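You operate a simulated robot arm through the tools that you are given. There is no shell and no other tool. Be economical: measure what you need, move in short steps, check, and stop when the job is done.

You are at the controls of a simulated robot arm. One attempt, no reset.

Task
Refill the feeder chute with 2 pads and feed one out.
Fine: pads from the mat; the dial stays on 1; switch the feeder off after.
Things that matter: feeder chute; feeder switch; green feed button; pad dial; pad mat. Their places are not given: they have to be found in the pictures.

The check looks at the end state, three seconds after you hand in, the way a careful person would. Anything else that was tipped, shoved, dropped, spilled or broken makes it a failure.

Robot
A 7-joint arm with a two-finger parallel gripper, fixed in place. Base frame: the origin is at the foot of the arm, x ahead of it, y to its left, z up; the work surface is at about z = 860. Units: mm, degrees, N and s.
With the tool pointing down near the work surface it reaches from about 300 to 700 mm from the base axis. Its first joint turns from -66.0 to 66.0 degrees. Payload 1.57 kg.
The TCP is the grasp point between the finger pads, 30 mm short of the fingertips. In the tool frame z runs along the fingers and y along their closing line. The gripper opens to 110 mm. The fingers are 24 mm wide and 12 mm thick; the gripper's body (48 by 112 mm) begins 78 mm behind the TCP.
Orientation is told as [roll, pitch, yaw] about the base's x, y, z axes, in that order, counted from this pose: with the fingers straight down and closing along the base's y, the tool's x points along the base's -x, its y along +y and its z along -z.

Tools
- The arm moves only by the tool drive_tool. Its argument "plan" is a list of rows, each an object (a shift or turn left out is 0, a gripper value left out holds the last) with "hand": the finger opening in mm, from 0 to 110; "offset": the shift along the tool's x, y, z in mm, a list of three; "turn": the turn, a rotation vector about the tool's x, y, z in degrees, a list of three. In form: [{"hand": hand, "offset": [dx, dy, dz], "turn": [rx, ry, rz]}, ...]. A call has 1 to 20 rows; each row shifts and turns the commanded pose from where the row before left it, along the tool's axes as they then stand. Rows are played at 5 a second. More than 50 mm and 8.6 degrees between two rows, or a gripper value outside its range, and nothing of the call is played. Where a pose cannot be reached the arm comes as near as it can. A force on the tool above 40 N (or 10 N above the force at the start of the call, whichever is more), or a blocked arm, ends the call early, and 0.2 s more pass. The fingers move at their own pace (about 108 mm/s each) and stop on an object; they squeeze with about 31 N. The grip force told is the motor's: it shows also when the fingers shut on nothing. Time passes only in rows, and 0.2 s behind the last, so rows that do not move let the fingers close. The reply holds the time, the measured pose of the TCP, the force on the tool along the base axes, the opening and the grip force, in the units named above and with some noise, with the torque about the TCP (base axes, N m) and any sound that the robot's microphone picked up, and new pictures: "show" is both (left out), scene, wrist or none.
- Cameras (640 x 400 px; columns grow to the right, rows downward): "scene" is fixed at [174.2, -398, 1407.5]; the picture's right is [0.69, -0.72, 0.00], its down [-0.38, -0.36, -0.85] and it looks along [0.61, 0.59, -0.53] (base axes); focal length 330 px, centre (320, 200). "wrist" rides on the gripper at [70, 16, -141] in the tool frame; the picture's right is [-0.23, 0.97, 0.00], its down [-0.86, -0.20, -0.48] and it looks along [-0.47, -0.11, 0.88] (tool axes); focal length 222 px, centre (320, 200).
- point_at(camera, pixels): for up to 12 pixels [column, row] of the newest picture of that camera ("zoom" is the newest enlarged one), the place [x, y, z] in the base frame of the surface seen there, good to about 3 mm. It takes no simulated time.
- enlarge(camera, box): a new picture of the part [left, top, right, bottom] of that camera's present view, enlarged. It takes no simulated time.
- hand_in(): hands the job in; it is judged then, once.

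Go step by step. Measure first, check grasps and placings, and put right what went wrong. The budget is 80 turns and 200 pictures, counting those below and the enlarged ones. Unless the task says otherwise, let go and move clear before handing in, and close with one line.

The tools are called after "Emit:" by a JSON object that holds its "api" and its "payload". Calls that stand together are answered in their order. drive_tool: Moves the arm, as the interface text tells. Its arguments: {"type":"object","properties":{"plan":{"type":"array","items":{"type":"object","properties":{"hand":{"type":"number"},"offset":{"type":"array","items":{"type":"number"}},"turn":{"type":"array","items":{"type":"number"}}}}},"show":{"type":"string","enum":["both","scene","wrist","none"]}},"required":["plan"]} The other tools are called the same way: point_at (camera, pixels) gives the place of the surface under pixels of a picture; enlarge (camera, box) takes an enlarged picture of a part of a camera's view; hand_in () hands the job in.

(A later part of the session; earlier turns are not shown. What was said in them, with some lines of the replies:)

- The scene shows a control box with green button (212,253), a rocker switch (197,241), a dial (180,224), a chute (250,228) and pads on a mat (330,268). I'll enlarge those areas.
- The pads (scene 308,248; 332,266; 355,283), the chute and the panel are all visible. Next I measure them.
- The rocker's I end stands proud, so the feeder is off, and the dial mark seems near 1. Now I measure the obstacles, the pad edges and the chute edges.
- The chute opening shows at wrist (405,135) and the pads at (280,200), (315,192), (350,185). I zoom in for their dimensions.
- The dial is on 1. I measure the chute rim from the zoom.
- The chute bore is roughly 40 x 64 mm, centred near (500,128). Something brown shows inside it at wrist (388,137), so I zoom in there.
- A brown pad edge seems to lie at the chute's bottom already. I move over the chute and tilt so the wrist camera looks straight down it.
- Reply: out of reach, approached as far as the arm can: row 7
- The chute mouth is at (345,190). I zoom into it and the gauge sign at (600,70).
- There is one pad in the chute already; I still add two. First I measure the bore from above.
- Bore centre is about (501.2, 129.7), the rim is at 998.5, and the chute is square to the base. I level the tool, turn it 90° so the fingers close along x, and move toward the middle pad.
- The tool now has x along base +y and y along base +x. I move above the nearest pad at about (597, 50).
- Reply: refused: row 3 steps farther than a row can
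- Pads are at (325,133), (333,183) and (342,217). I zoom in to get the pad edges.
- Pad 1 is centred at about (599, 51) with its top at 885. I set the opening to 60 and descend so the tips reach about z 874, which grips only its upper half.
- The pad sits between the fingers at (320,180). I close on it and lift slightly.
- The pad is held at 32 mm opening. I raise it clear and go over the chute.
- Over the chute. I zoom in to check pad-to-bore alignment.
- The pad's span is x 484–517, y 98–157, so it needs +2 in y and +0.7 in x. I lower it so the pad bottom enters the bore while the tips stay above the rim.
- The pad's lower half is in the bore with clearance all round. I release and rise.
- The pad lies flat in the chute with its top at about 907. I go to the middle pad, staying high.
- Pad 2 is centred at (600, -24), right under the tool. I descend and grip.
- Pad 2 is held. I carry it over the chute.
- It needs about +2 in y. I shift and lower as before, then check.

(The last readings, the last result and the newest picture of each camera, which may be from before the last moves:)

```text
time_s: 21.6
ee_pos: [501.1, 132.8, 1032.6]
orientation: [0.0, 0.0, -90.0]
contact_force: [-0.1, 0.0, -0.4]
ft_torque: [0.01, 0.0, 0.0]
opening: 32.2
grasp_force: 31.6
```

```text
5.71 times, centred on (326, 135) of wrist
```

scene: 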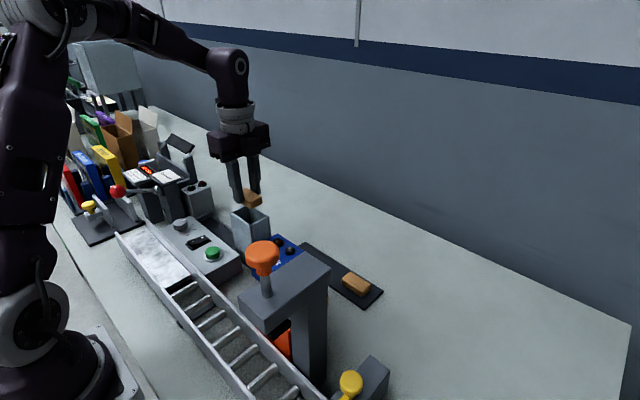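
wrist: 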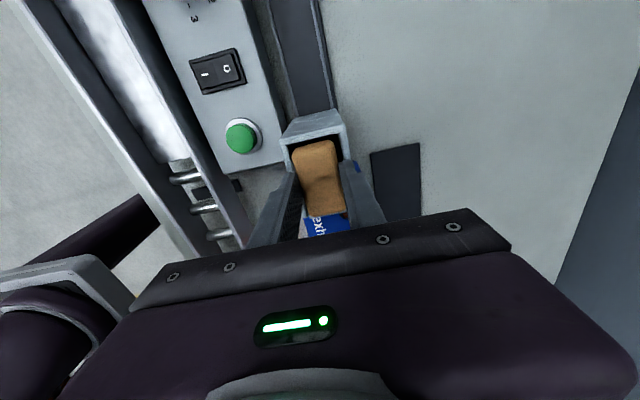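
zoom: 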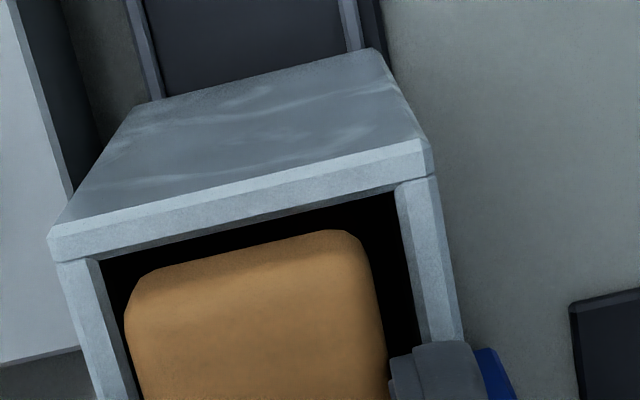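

Clearance looks fine, though it sits slightly toward -x. I shift +1 mm, release and rise.

Emit:
{"api": "drive_tool", "payload": {"plan": [{"offset": [0, 1, 0]}, {}, {"hand": 70}, {}, {"offset": [0, 0, -40]}, {"offset": [0, 0, -40]}, {}], "show": "both"}}

Emit:
{"api": "enlarge", "payload": {"camera": "wrist", "box": [260, 85, 388, 185]}}

Emit:
{"api": "point_at", "payload": {"camera": "wrist", "pixels": [[316, 135], [322, 130], [325, 145], [316, 145], [330, 140]]}}

```text
time_s: 23.2
ee_pos: [500.7, 134.8, 1113.8]
orientation: [0.0, 0.0, -90.0]
contact_force: [0.4, -0.5, -0.1]
ft_torque: [0.02, -0.03, -0.04]
opening: 70.1
grasp_force: 0.1
```

scene: 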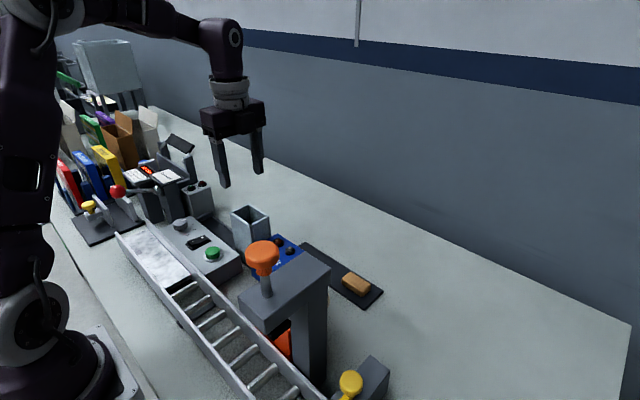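
wrist: 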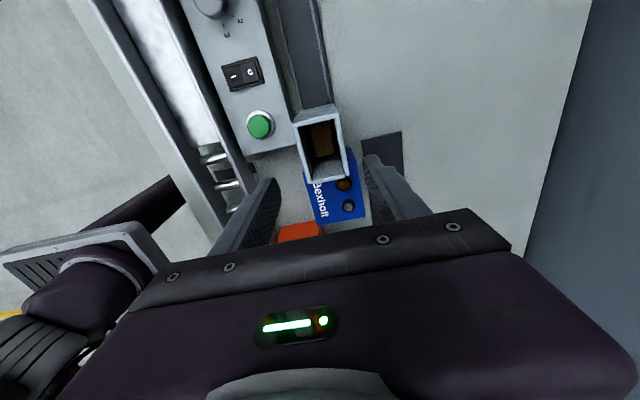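

```text
4.00 times, centred on (324, 135) of wrist
```

zoom: 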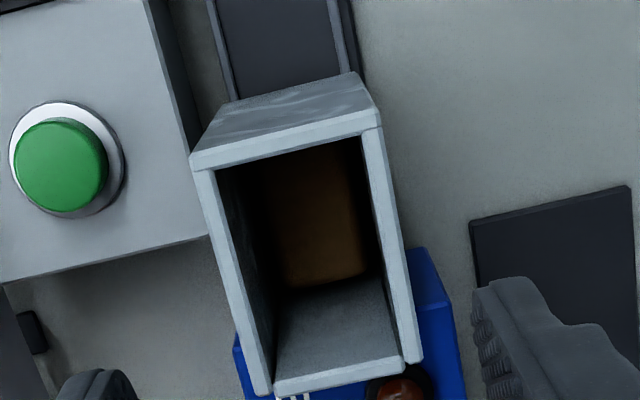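

```text
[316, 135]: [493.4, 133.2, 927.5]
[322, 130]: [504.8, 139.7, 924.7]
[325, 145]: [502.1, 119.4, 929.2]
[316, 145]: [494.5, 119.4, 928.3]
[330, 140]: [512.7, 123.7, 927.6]
```

Both pads are in and lie flat, top at about 927. Now the switch: I zoom in and measure the rocker and surroundings.

Emit:
{"api": "enlarge", "payload": {"camera": "wrist", "box": [200, 40, 296, 100]}}

Emit:
{"api": "point_at", "payload": {"camera": "wrist", "pixels": [[175, 80], [200, 120], [190, 60], [260, 125]]}}

Emit:
{"api": "enlarge", "payload": {"camera": "scene", "box": [170, 215, 234, 255]}}

Emit:
{"api": "point_at", "payload": {"camera": "zoom", "pixels": [[160, 295], [340, 200], [407, 255], [220, 352], [180, 265], [235, 262], [275, 245], [323, 228], [345, 205], [225, 305], [425, 335], [30, 310]]}}

```text
6.67 times, centred on (248, 70) of wrist
```

zoom: 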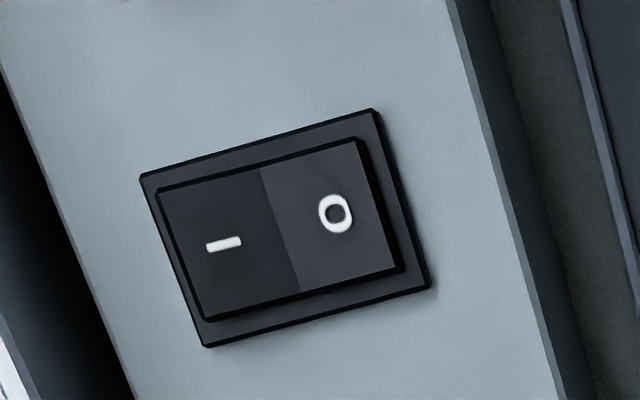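

```text
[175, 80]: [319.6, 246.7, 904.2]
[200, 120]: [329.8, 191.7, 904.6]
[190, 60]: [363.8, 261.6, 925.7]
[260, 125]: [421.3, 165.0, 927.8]
```

```text
10.00 times, centred on (202, 235) of scene
```

zoom: 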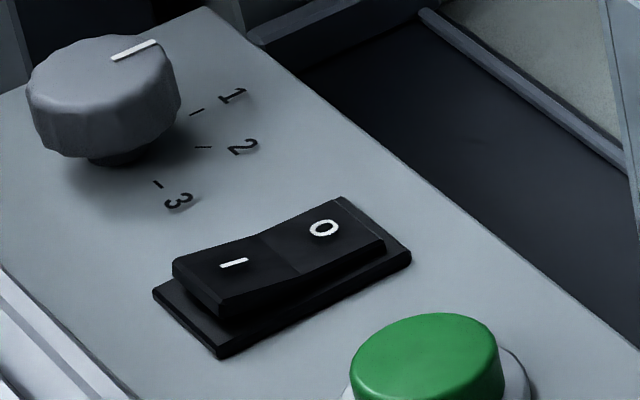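

```text
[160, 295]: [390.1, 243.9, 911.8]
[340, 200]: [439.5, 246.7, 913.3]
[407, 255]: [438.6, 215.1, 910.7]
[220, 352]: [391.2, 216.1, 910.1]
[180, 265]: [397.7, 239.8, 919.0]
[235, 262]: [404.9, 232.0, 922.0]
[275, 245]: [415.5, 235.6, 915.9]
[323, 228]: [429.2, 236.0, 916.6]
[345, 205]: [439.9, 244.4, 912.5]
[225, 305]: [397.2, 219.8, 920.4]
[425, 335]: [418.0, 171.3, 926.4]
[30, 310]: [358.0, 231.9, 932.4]
```

The rocker spans x 395–434, centred on y 230, and the I end is proud at z 921. I close the fingers and go above the I end at x 394, y 230.

Emit:
{"api": "drive_tool", "payload": {"plan": [{"hand": 0, "offset": [25, -35, 0]}, {"offset": [30, -35, 0]}, {"offset": [30, -35, 0]}, {"offset": [11.5, -2.5, 30]}, {"offset": [0, 0, 40]}, {"offset": [0, 0, 40]}, {"offset": [0, 0, 20]}, {}], "show": "both"}}

Emit:
{"api": "enlarge", "payload": {"camera": "scene", "box": [160, 200, 240, 250]}}

```text
time_s: 25.0
ee_pos: [393.0, 228.9, 981.3]
orientation: [0.0, 0.0, -90.0]
contact_force: [0.1, 0.1, -0.1]
ft_torque: [0.02, 0.0, 0.03]
opening: 0.0
grasp_force: 21.4
```

scene: 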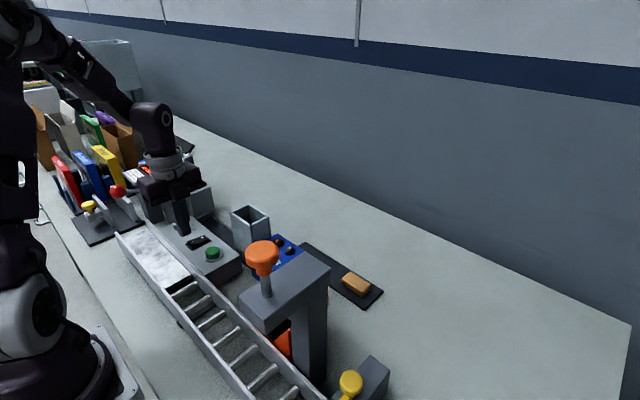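
wrist: 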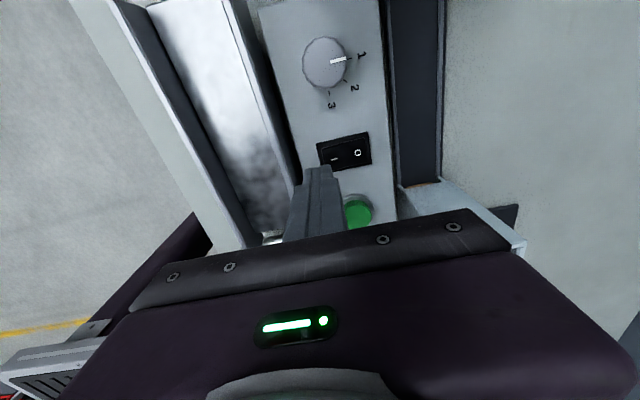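

```text
8.00 times, centred on (200, 225) of scene
```

zoom: 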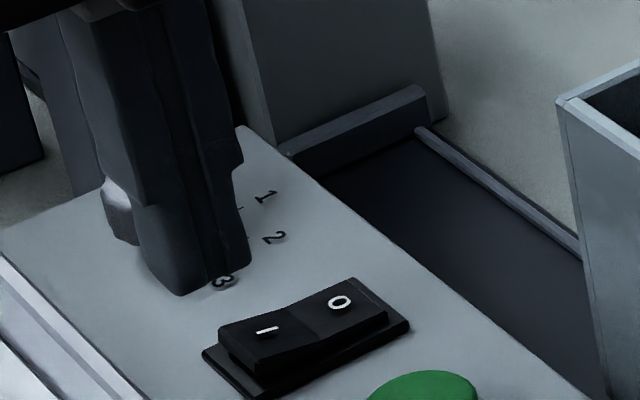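

The dial is clearly on 1 and the tip stands over the I end. I press gently, in small steps.

Emit:
{"api": "drive_tool", "payload": {"plan": [{"offset": [0, 2, 20]}, {"offset": [0, 0, 6]}, {}, {"offset": [0, 0, 2]}, {"offset": [0, 0, 2]}, {"offset": [0, 0, 2]}, {"offset": [0, 0, 2]}, {"offset": [0, 0, 1]}], "show": "wrist"}}

Emit:
{"api": "enlarge", "payload": {"camera": "scene", "box": [170, 215, 234, 255]}}

```text
time_s: 26.8
ee_pos: [396.5, 231.1, 946.9]
orientation: [0.0, 0.0, -90.1]
contact_force: [0.1, 0.4, 0.3]
ft_torque: [-0.01, -0.03, 0.01]
opening: 0.0
grasp_force: 21.6
```

wrist: 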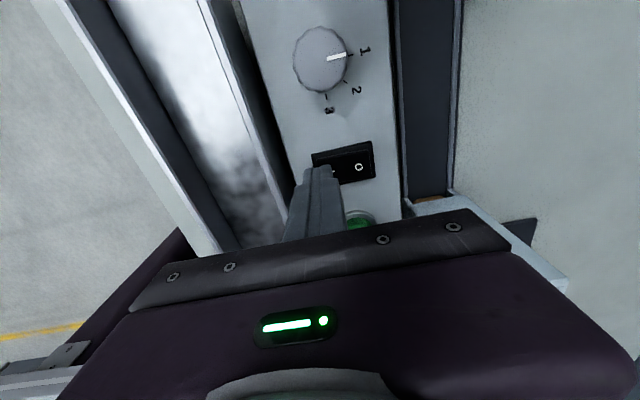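

```text
10.00 times, centred on (202, 235) of scene
```

zoom: 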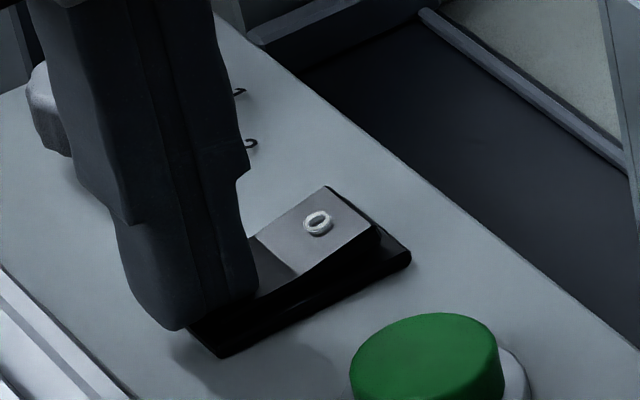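

The rocker has flipped: the O end is now raised. I retract and confirm.

Emit:
{"api": "drive_tool", "payload": {"plan": [{"offset": [0, 0, -20]}, {"offset": [-20, 20, -10]}, {"offset": [-30, 0, 0]}, {}], "show": "both"}}

Emit:
{"api": "enlarge", "payload": {"camera": "scene", "box": [170, 215, 234, 255]}}

Emit:
{"api": "enlarge", "payload": {"camera": "wrist", "box": [270, 10, 430, 200]}}

```text
time_s: 27.8
ee_pos: [417.0, 179.2, 977.5]
orientation: [0.0, 0.0, -90.1]
contact_force: [0.5, 0.2, 0.3]
ft_torque: [-0.01, -0.06, 0.0]
opening: 0.0
grasp_force: 21.7
```

scene: 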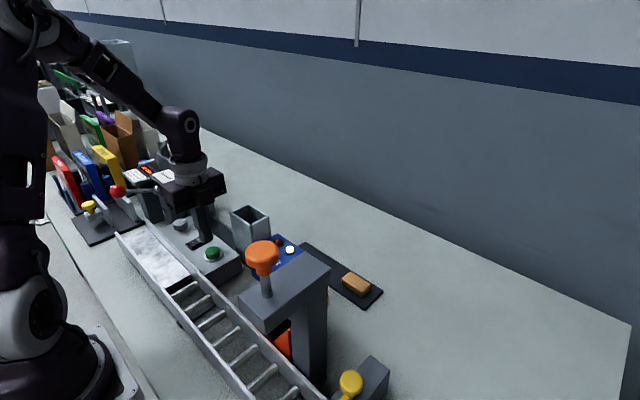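
wrist: 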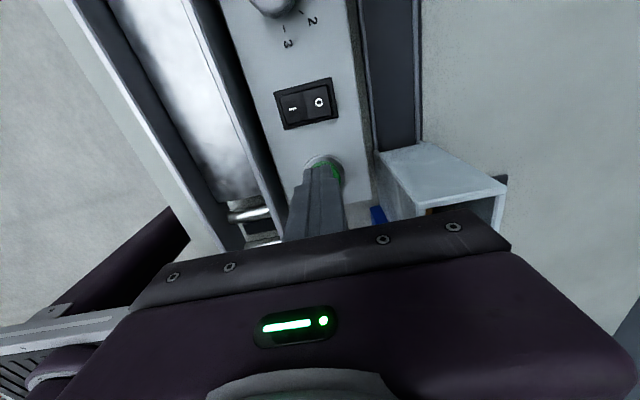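

```text
10.00 times, centred on (202, 235) of scene
```

zoom: 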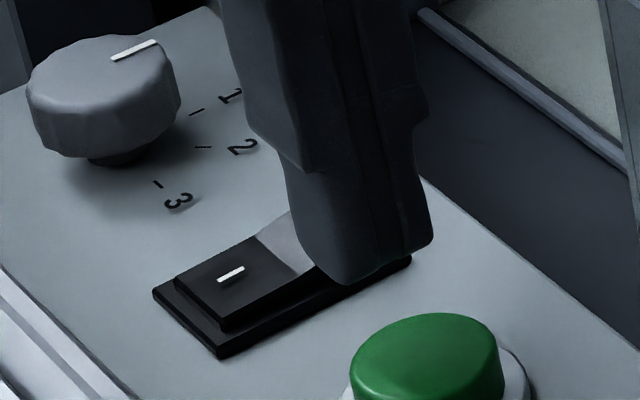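

```text
2.11 times, centred on (350, 105) of wrist
```

zoom: 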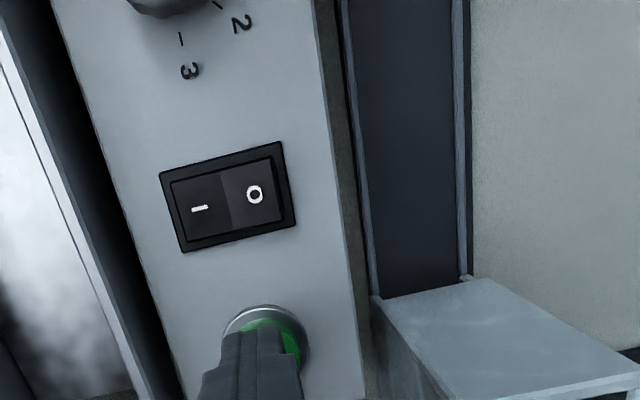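

The switch is on, and the lamp at scene (290,249) has changed. I look at the Bexholt box and measure the button before pressing.

Emit:
{"api": "enlarge", "payload": {"camera": "scene", "box": [250, 220, 330, 270]}}

Emit:
{"api": "enlarge", "payload": {"camera": "scene", "box": [190, 235, 238, 265]}}

Emit:
{"api": "point_at", "payload": {"camera": "zoom", "pixels": [[235, 190], [345, 165], [290, 155], [290, 215], [290, 182], [210, 240], [385, 235]]}}

```text
8.00 times, centred on (290, 245) of scene
```

zoom: 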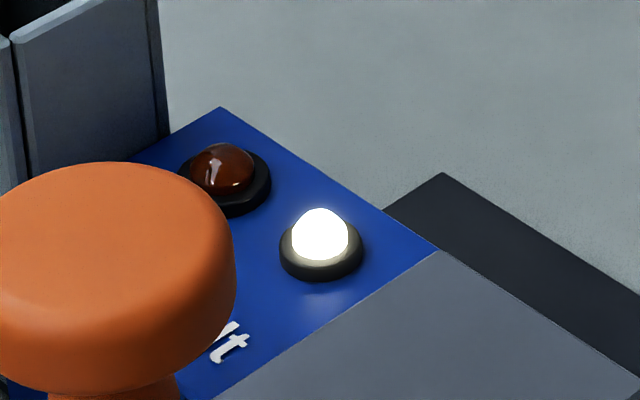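

```text
13.33 times, centred on (214, 250) of scene
```

zoom: 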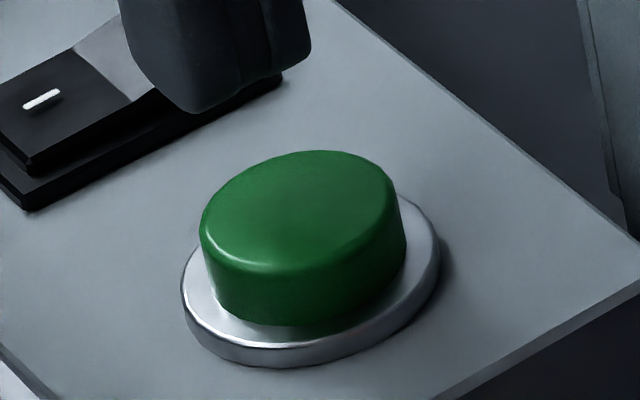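

```text
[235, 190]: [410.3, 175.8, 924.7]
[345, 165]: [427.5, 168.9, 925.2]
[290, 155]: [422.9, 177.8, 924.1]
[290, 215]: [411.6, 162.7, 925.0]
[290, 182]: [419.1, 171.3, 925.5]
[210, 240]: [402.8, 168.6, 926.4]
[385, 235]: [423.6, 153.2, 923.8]
```

Power is on: the white lamp is lit. The button is centred at about (416, 165) with its top at 926. I line up and press it once.

Emit:
{"api": "drive_tool", "payload": {"plan": [{"offset": [-14, -1, 0]}, {}, {"offset": [0, 0, 17]}, {"offset": [0, 0, 2]}, {"offset": [0, 0, 2]}, {"offset": [0, 0, 2]}, {"offset": [0, 0, 2]}, {"offset": [0, 0, 1]}], "show": "both"}}

Emit:
{"api": "enlarge", "payload": {"camera": "scene", "box": [180, 190, 276, 250]}}

```text
time_s: 29.6
ee_pos: [415.7, 164.9, 951.5]
orientation: [0.1, 0.1, -90.0]
contact_force: [0.3, -1.1, 2.5]
ft_torque: [-0.04, -0.04, -0.02]
opening: 0.2
grasp_force: 21.2
heard: click
```

scene: 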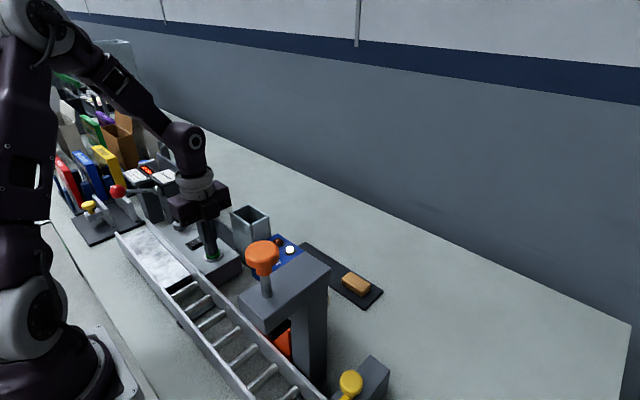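
wrist: 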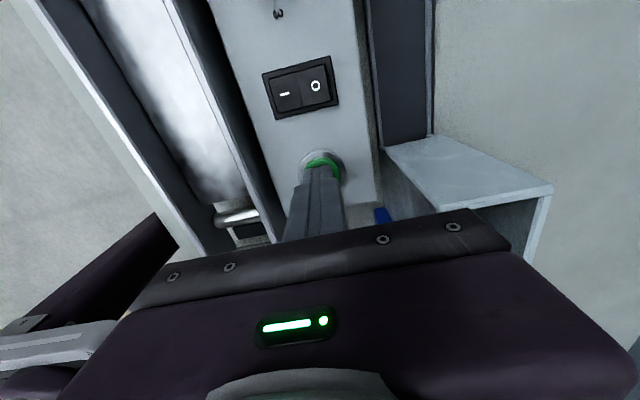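

```text
6.67 times, centred on (228, 220) of scene
```

zoom: 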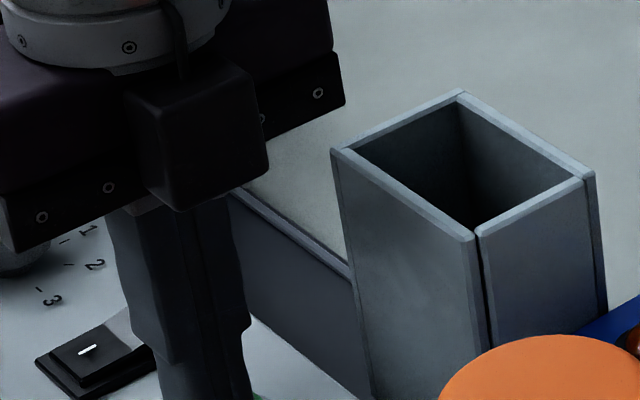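

A click was heard. I release the button upward and watch for the pad in the out-tray.

Emit:
{"api": "drive_tool", "payload": {"plan": [{"offset": [0, 0, -20]}, {"offset": [0, 0, -20]}, {}, {}, {}, {}, {}], "show": "both"}}

Emit:
{"api": "enlarge", "payload": {"camera": "scene", "box": [180, 190, 308, 270]}}

```text
time_s: 31.2
ee_pos: [414.8, 166.1, 990.2]
orientation: [0.0, 0.0, -90.0]
contact_force: [0.4, 0.3, -0.4]
ft_torque: [-0.05, 0.02, -0.04]
opening: 0.0
grasp_force: 20.9
```

scene: 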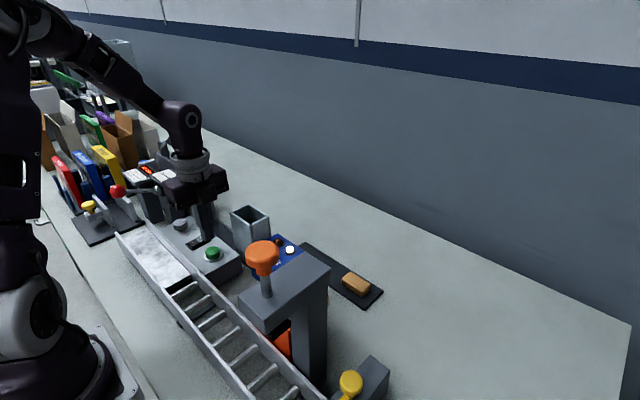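
wrist: 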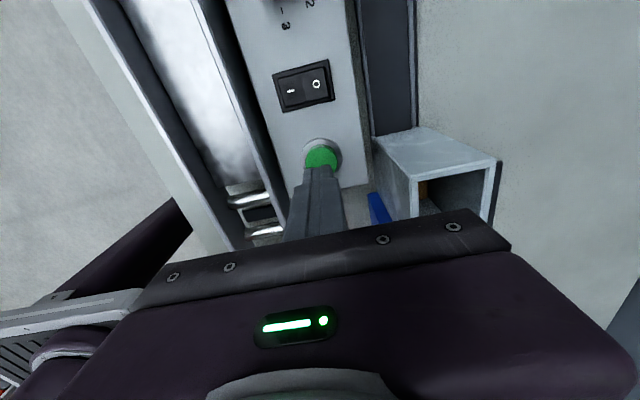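

```text
5.00 times, centred on (244, 230) of scene
```

zoom: 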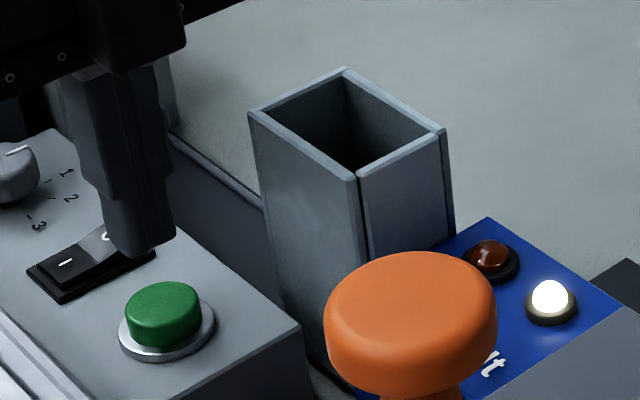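

The click registered, but the arm hides the tray. I rise out of the way and look.

Emit:
{"api": "drive_tool", "payload": {"plan": [{"offset": [0, 0, -45]}, {"offset": [0, 0, -45]}, {"offset": [0, 0, -45]}, {"offset": [30, 20, -20]}, {"offset": [30, 20, 0]}, {"offset": [30, 0, 0]}, {}], "show": "both"}}

Emit:
{"api": "enlarge", "payload": {"camera": "scene", "box": [170, 170, 298, 250]}}

```text
time_s: 32.8
ee_pos: [455.5, 255.5, 1145.1]
orientation: [0.0, 0.0, -89.9]
contact_force: [0.3, 0.4, 0.1]
ft_torque: [0.01, -0.01, -0.02]
opening: 0.1
grasp_force: 21.3
```

scene: 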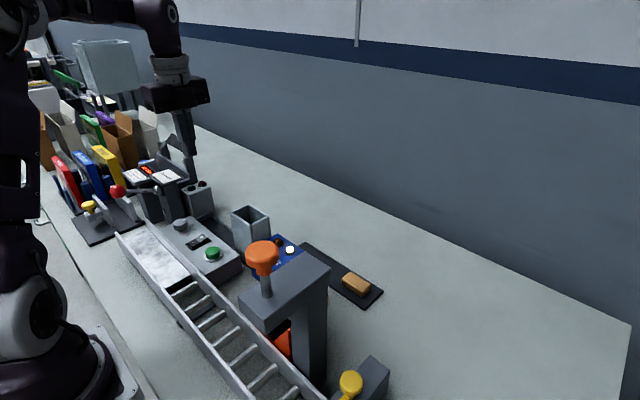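
wrist: 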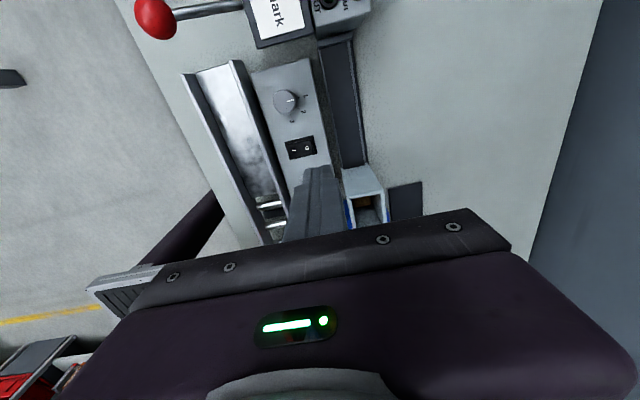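

```text
5.00 times, centred on (234, 210) of scene
```

zoom: 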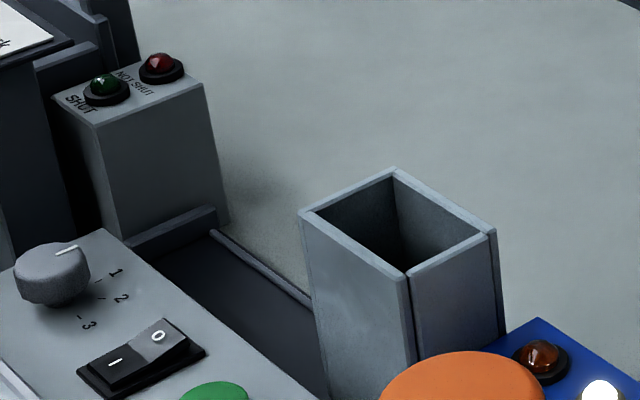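

The tray is still empty at scene (215,225). I wait a couple of seconds to see whether the feed is delayed.

Emit:
{"api": "drive_tool", "payload": {"plan": [{}, {}, {}, {}, {}, {}, {}, {}, {}, {}, {}, {}, {}, {}, {}], "show": "both"}}

Emit:
{"api": "enlarge", "payload": {"camera": "wrist", "box": [250, 30, 430, 230]}}

Emit:
{"api": "enlarge", "payload": {"camera": "scene", "box": [180, 190, 308, 270]}}

```text
time_s: 36.0
ee_pos: [454.8, 254.4, 1144.3]
orientation: [0.1, 0.1, -89.9]
contact_force: [0.5, 0.2, 0.2]
ft_torque: [0.01, 0.0, 0.02]
opening: 0.0
grasp_force: 21.8
```

scene: 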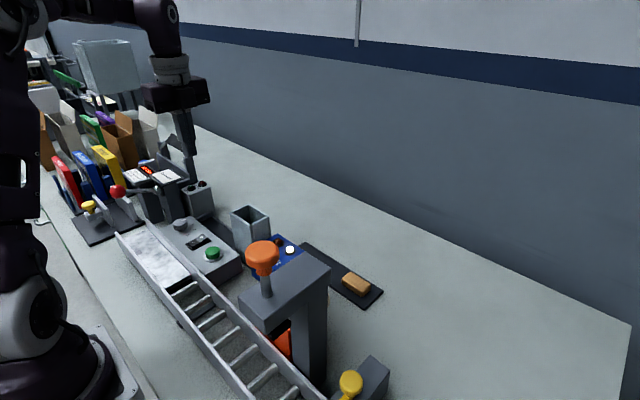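
wrist: 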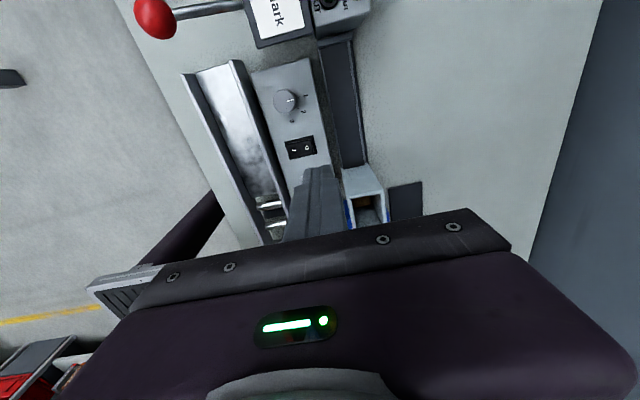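

```text
2.00 times, centred on (340, 130) of wrist
```

zoom: 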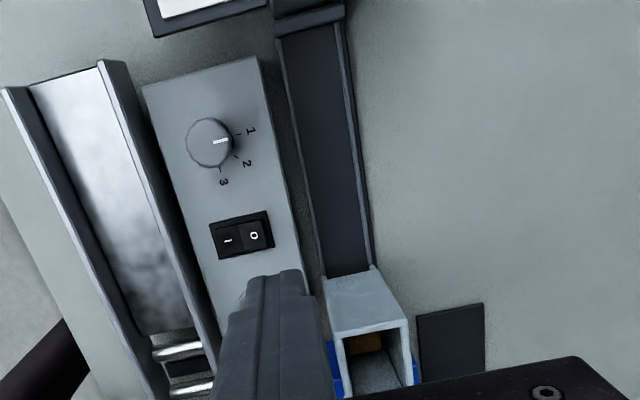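

```text
5.00 times, centred on (244, 230) of scene
```

zoom: 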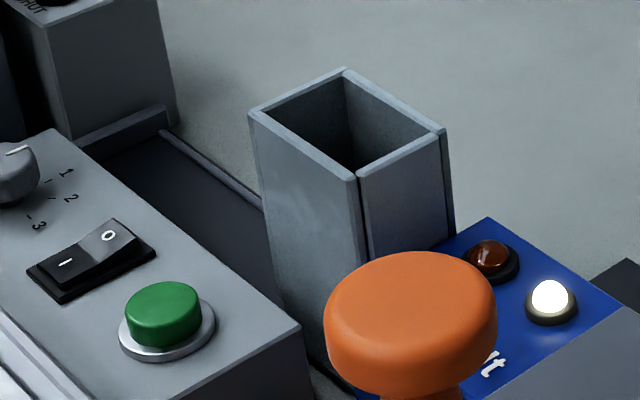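

Emit:
{"api": "point_at", "payload": {"camera": "wrist", "pixels": [[362, 200], [366, 203], [370, 202], [355, 160], [352, 140], [358, 203]]}}

Emit:
{"api": "drive_tool", "payload": {"plan": [{"offset": [-40, 20, 10]}, {"offset": [-40, 20, 10]}, {"offset": [-40, 5, 0]}, {"offset": [0, 0, 0]}, {}], "show": "both"}}

Emit:
{"api": "enlarge", "payload": {"camera": "wrist", "box": [240, 60, 400, 180]}}

```text
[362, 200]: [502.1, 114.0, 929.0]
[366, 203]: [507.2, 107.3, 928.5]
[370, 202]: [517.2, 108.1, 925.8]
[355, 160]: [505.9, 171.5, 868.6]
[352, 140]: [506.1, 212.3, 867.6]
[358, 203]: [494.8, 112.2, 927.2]
```

```text
time_s: 37.2
ee_pos: [499.5, 134.6, 1126.8]
orientation: [-0.1, -0.1, -90.0]
contact_force: [-0.5, 0.0, 0.0]
ft_torque: [-0.01, 0.0, 0.01]
opening: 0.2
grasp_force: 21.2
```

scene: 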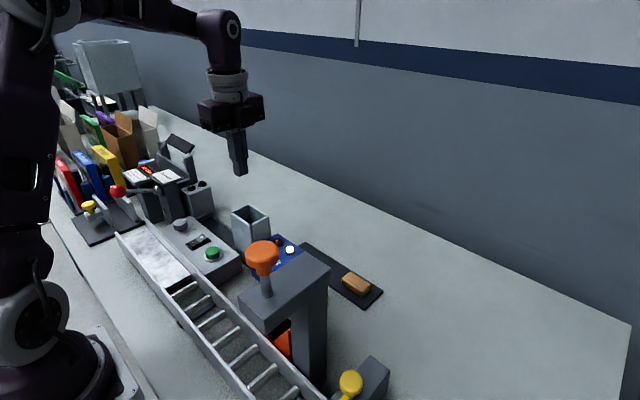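
wrist: 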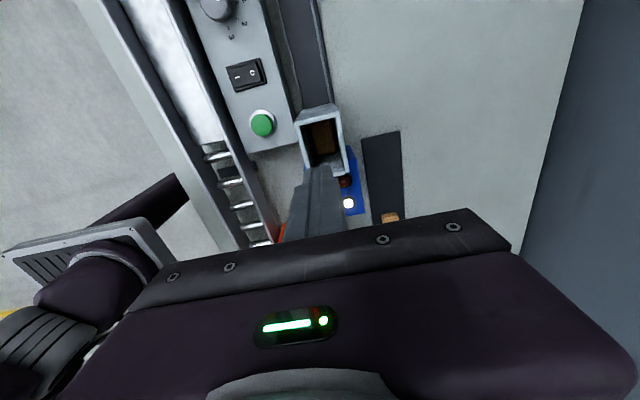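

```text
3.33 times, centred on (320, 120) of wrist
```

zoom: 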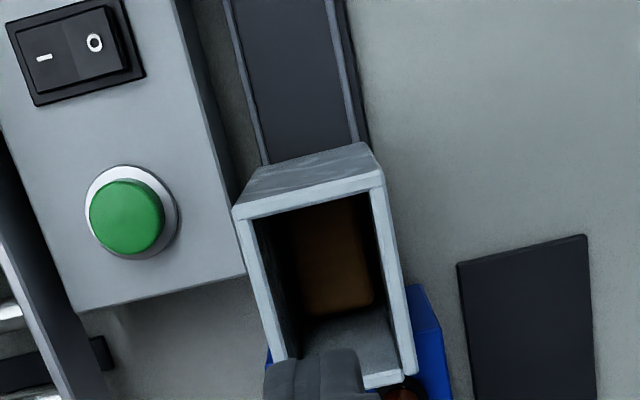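

The stack is still at 928, so nothing was fed although the button clicked. Perhaps it was not pressed fully, or the feeder was still starting up. I go back above the button.

Emit:
{"api": "drive_tool", "payload": {"plan": [{"offset": [15, -40, 0]}, {"offset": [15, -43, 30]}, {"offset": [0, 0, 45]}, {"offset": [0, 0, 45]}, {"offset": [0, 0, 40]}, {}], "show": "scene"}}

```text
refused: row 2 steps farther than a row can; nothing moved
```

Emit:
{"api": "drive_tool", "payload": {"plan": [{"offset": [15, -40, 0]}, {"offset": [15, -43, 0]}, {"offset": [0, 0, 45]}, {"offset": [0, 0, 45]}, {"offset": [0, 0, 45]}, {"offset": [0, 0, 25]}, {}], "show": "scene"}}

Emit:
{"api": "enlarge", "payload": {"camera": "scene", "box": [180, 220, 244, 260]}}

```text
time_s: 38.8
ee_pos: [415.7, 165.9, 966.0]
orientation: [0.0, 0.0, -90.0]
contact_force: [0.1, -0.3, 0.3]
ft_torque: [-0.03, -0.02, 0.02]
opening: 0.1
grasp_force: 21.7
```

scene: 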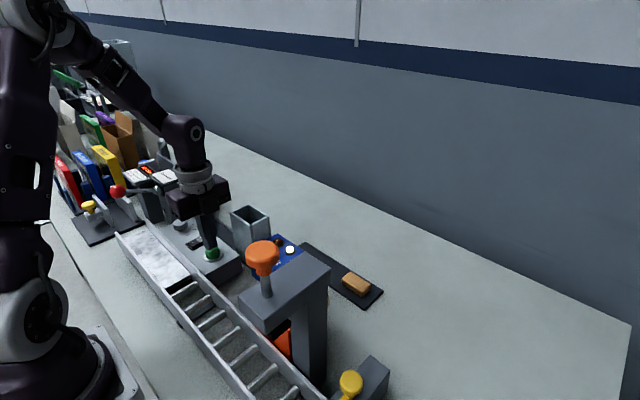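

```text
10.00 times, centred on (212, 240) of scene
```

zoom: 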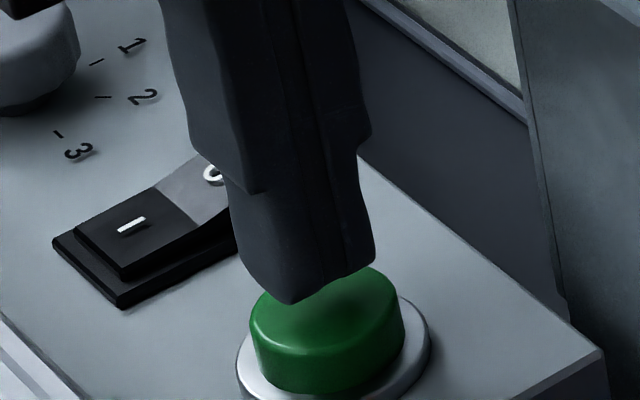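

The tip is over the button. I press more deeply and hold briefly, with the force limit as a guard.

Emit:
{"api": "drive_tool", "payload": {"plan": [{"offset": [0, 0, 9]}, {"offset": [0, 0, 2]}, {"offset": [0, 0, 2]}, {"offset": [0, 0, 2]}, {"offset": [0, 0, 2]}, {"offset": [0, 0, 1]}, {"offset": [0, 0, 1]}, {}, {}], "show": "both"}}

Emit:
{"api": "enlarge", "payload": {"camera": "scene", "box": [180, 190, 308, 270]}}

```text
time_s: 40.8
ee_pos: [417.0, 166.5, 947.7]
orientation: [0.0, 0.0, -90.1]
contact_force: [-0.5, 2.4, 4.2]
ft_torque: [0.06, 0.03, -0.02]
opening: 0.0
grasp_force: 21.6
heard: click
```

scene: 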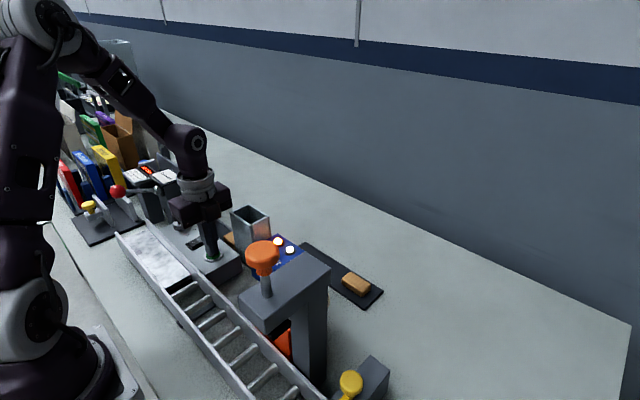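
wrist: 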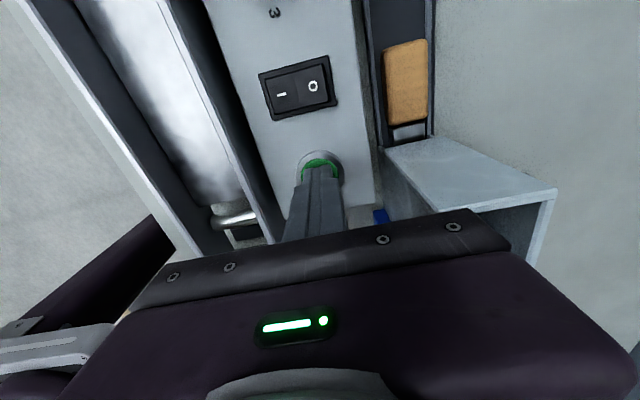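

```text
5.00 times, centred on (244, 230) of scene
```

zoom: 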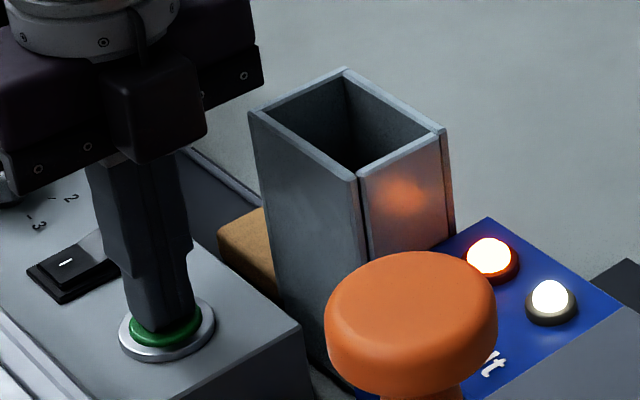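

A pad has come out onto the tray, pusher visible at wrist (408,132), and the amber lamp is lit for running. I release and wait for the cycle to finish.

Emit:
{"api": "drive_tool", "payload": {"plan": [{"offset": [0, 0, -20]}, {"offset": [0, 0, -10]}, {}, {}, {}, {}, {}, {}, {}, {}], "show": "both"}}

Emit:
{"api": "enlarge", "payload": {"camera": "scene", "box": [180, 190, 308, 270]}}

```text
time_s: 43.0
ee_pos: [416.1, 165.0, 978.2]
orientation: [0.1, 0.0, -90.0]
contact_force: [0.8, 0.4, -0.8]
ft_torque: [0.04, 0.01, -0.05]
opening: 0.1
grasp_force: 21.7
```

scene: 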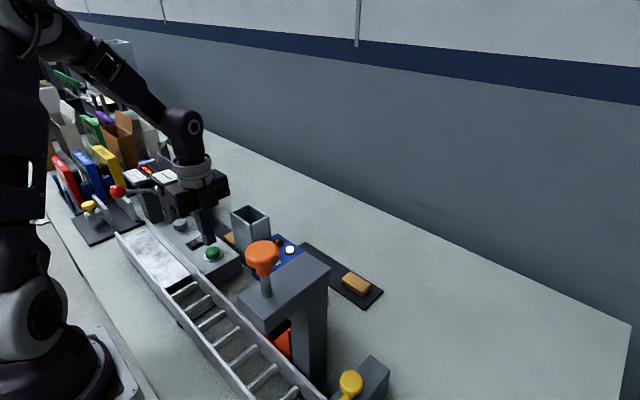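
wrist: 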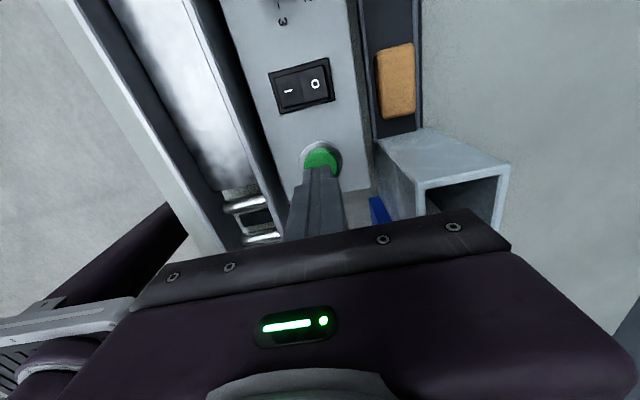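

```text
5.00 times, centred on (244, 230) of scene
```

zoom: 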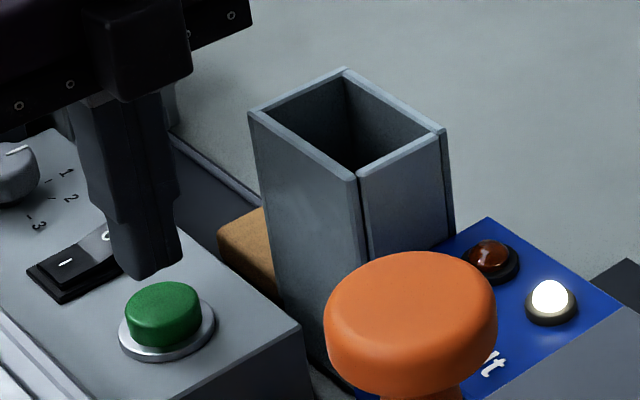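

One pad is out, the pusher has retracted and the lamp is off. Now I go to the O end (x 436, y 230) to switch off.

Emit:
{"api": "drive_tool", "payload": {"plan": [{"offset": [35, 15, -5]}, {"offset": [30, 5, 0]}, {}, {"offset": [0, 0, 15]}, {"offset": [0, 0, 12]}, {"offset": [0, 0, 4]}, {"offset": [0, 0, 2]}, {"offset": [0, 0, 2]}, {"offset": [0, 0, 2]}, {"offset": [0, 0, 1]}, {}], "show": "scene"}}

Emit:
{"api": "enlarge", "payload": {"camera": "scene", "box": [170, 215, 234, 255]}}

Emit:
{"api": "enlarge", "payload": {"camera": "scene", "box": [250, 220, 330, 270]}}

```text
time_s: 45.2
ee_pos: [436.5, 230.7, 948.3]
orientation: [0.0, 0.1, -89.8]
contact_force: [-5.4, -1.8, 13.7]
ft_torque: [-0.09, 0.23, 0.04]
opening: 0.1
grasp_force: 21.8
stopped in row 10: the force on the tool passed its limit at 45 N (the readings are from after the stop); the commanded pose is now the measured one
```

scene: 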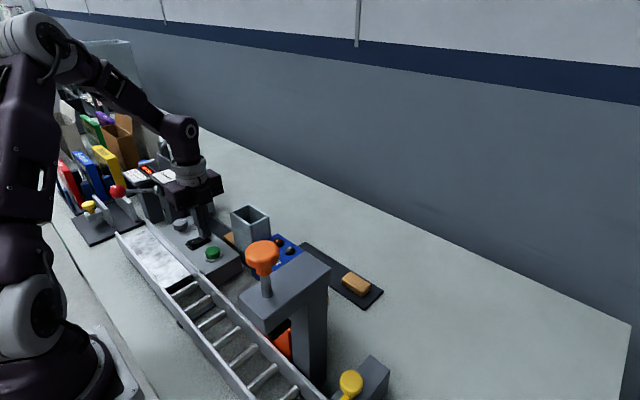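

```text
10.00 times, centred on (202, 235) of scene
```

zoom: 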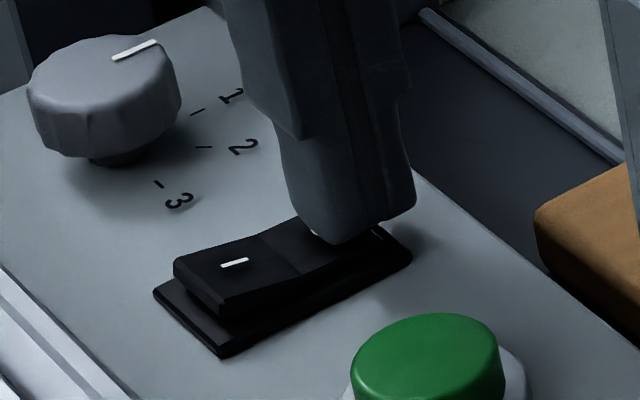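

```text
8.00 times, centred on (290, 245) of scene
```

zoom: 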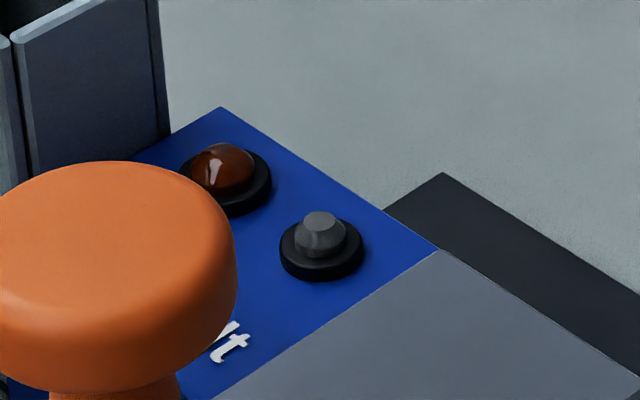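

The rocker has flipped to O and the white lamp is out. I retract clear and check the end state.

Emit:
{"api": "drive_tool", "payload": {"plan": [{"offset": [0, 0, -20]}, {"offset": [0, 0, -40]}, {"offset": [0, 0, -45]}, {"offset": [0, 0, -45]}, {"offset": [-35, 30, 0]}, {"offset": [-35, 30, 0]}, {"offset": [-25, 0, 0]}, {}], "show": "both"}}

Emit:
{"api": "enlarge", "payload": {"camera": "scene", "box": [160, 190, 304, 280]}}

Emit:
{"api": "enlarge", "payload": {"camera": "wrist", "box": [200, 0, 400, 200]}}

```text
time_s: 47.0
ee_pos: [497.2, 135.5, 1096.9]
orientation: [0.1, 0.1, -89.8]
contact_force: [-0.5, 0.2, 0.3]
ft_torque: [0.0, -0.04, 0.03]
opening: 0.0
grasp_force: 21.4
```

scene: 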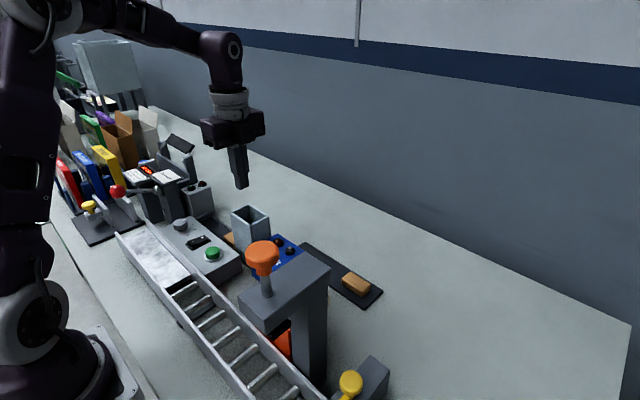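
wrist: 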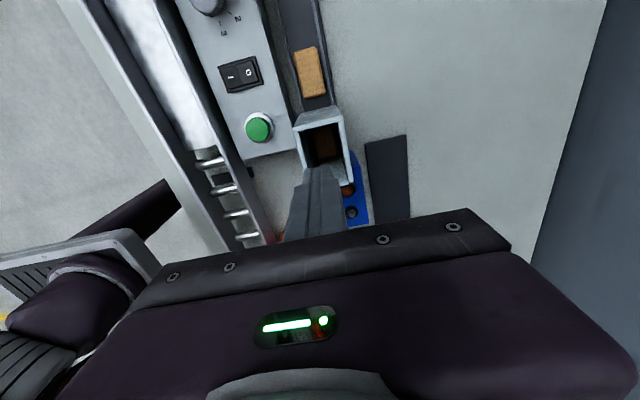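

```text
4.44 times, centred on (232, 235) of scene
```

zoom: 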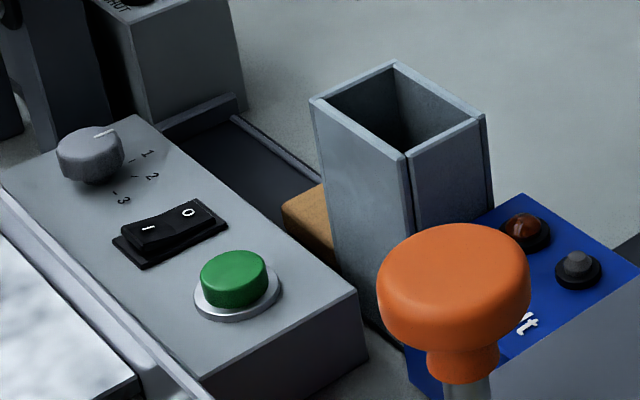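

```text
2.00 times, centred on (300, 100) of wrist
```

zoom: 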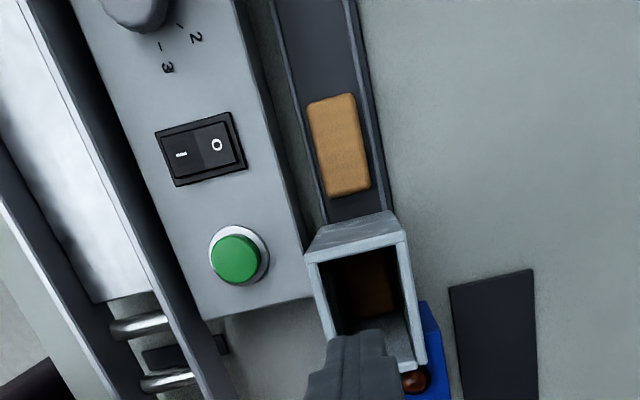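

The feeder is off, the dial is on 1, one pad lies in the tray and pads remain in the chute. One last check of the stack height.

Emit:
{"api": "point_at", "payload": {"camera": "wrist", "pixels": [[323, 140], [328, 150], [322, 148], [330, 140], [308, 70]]}}

```text
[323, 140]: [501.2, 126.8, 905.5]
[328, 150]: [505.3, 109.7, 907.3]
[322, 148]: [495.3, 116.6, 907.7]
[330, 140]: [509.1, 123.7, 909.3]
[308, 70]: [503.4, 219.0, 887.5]
```

The stack top is at about 907, which means two pads lying flat in the chute; one pad is in the tray. Everything is in order, so I hand in.

Emit:
{"api": "hand_in", "payload": {}}

```text
The job is handed in.
```

I put two pads from the mat into the chute and fed one out to the tray. The dial is still on 1 and the feeder is switched off. The chute already held one pad, so two remain in it; the first button press fed nothing, so I pressed it again.
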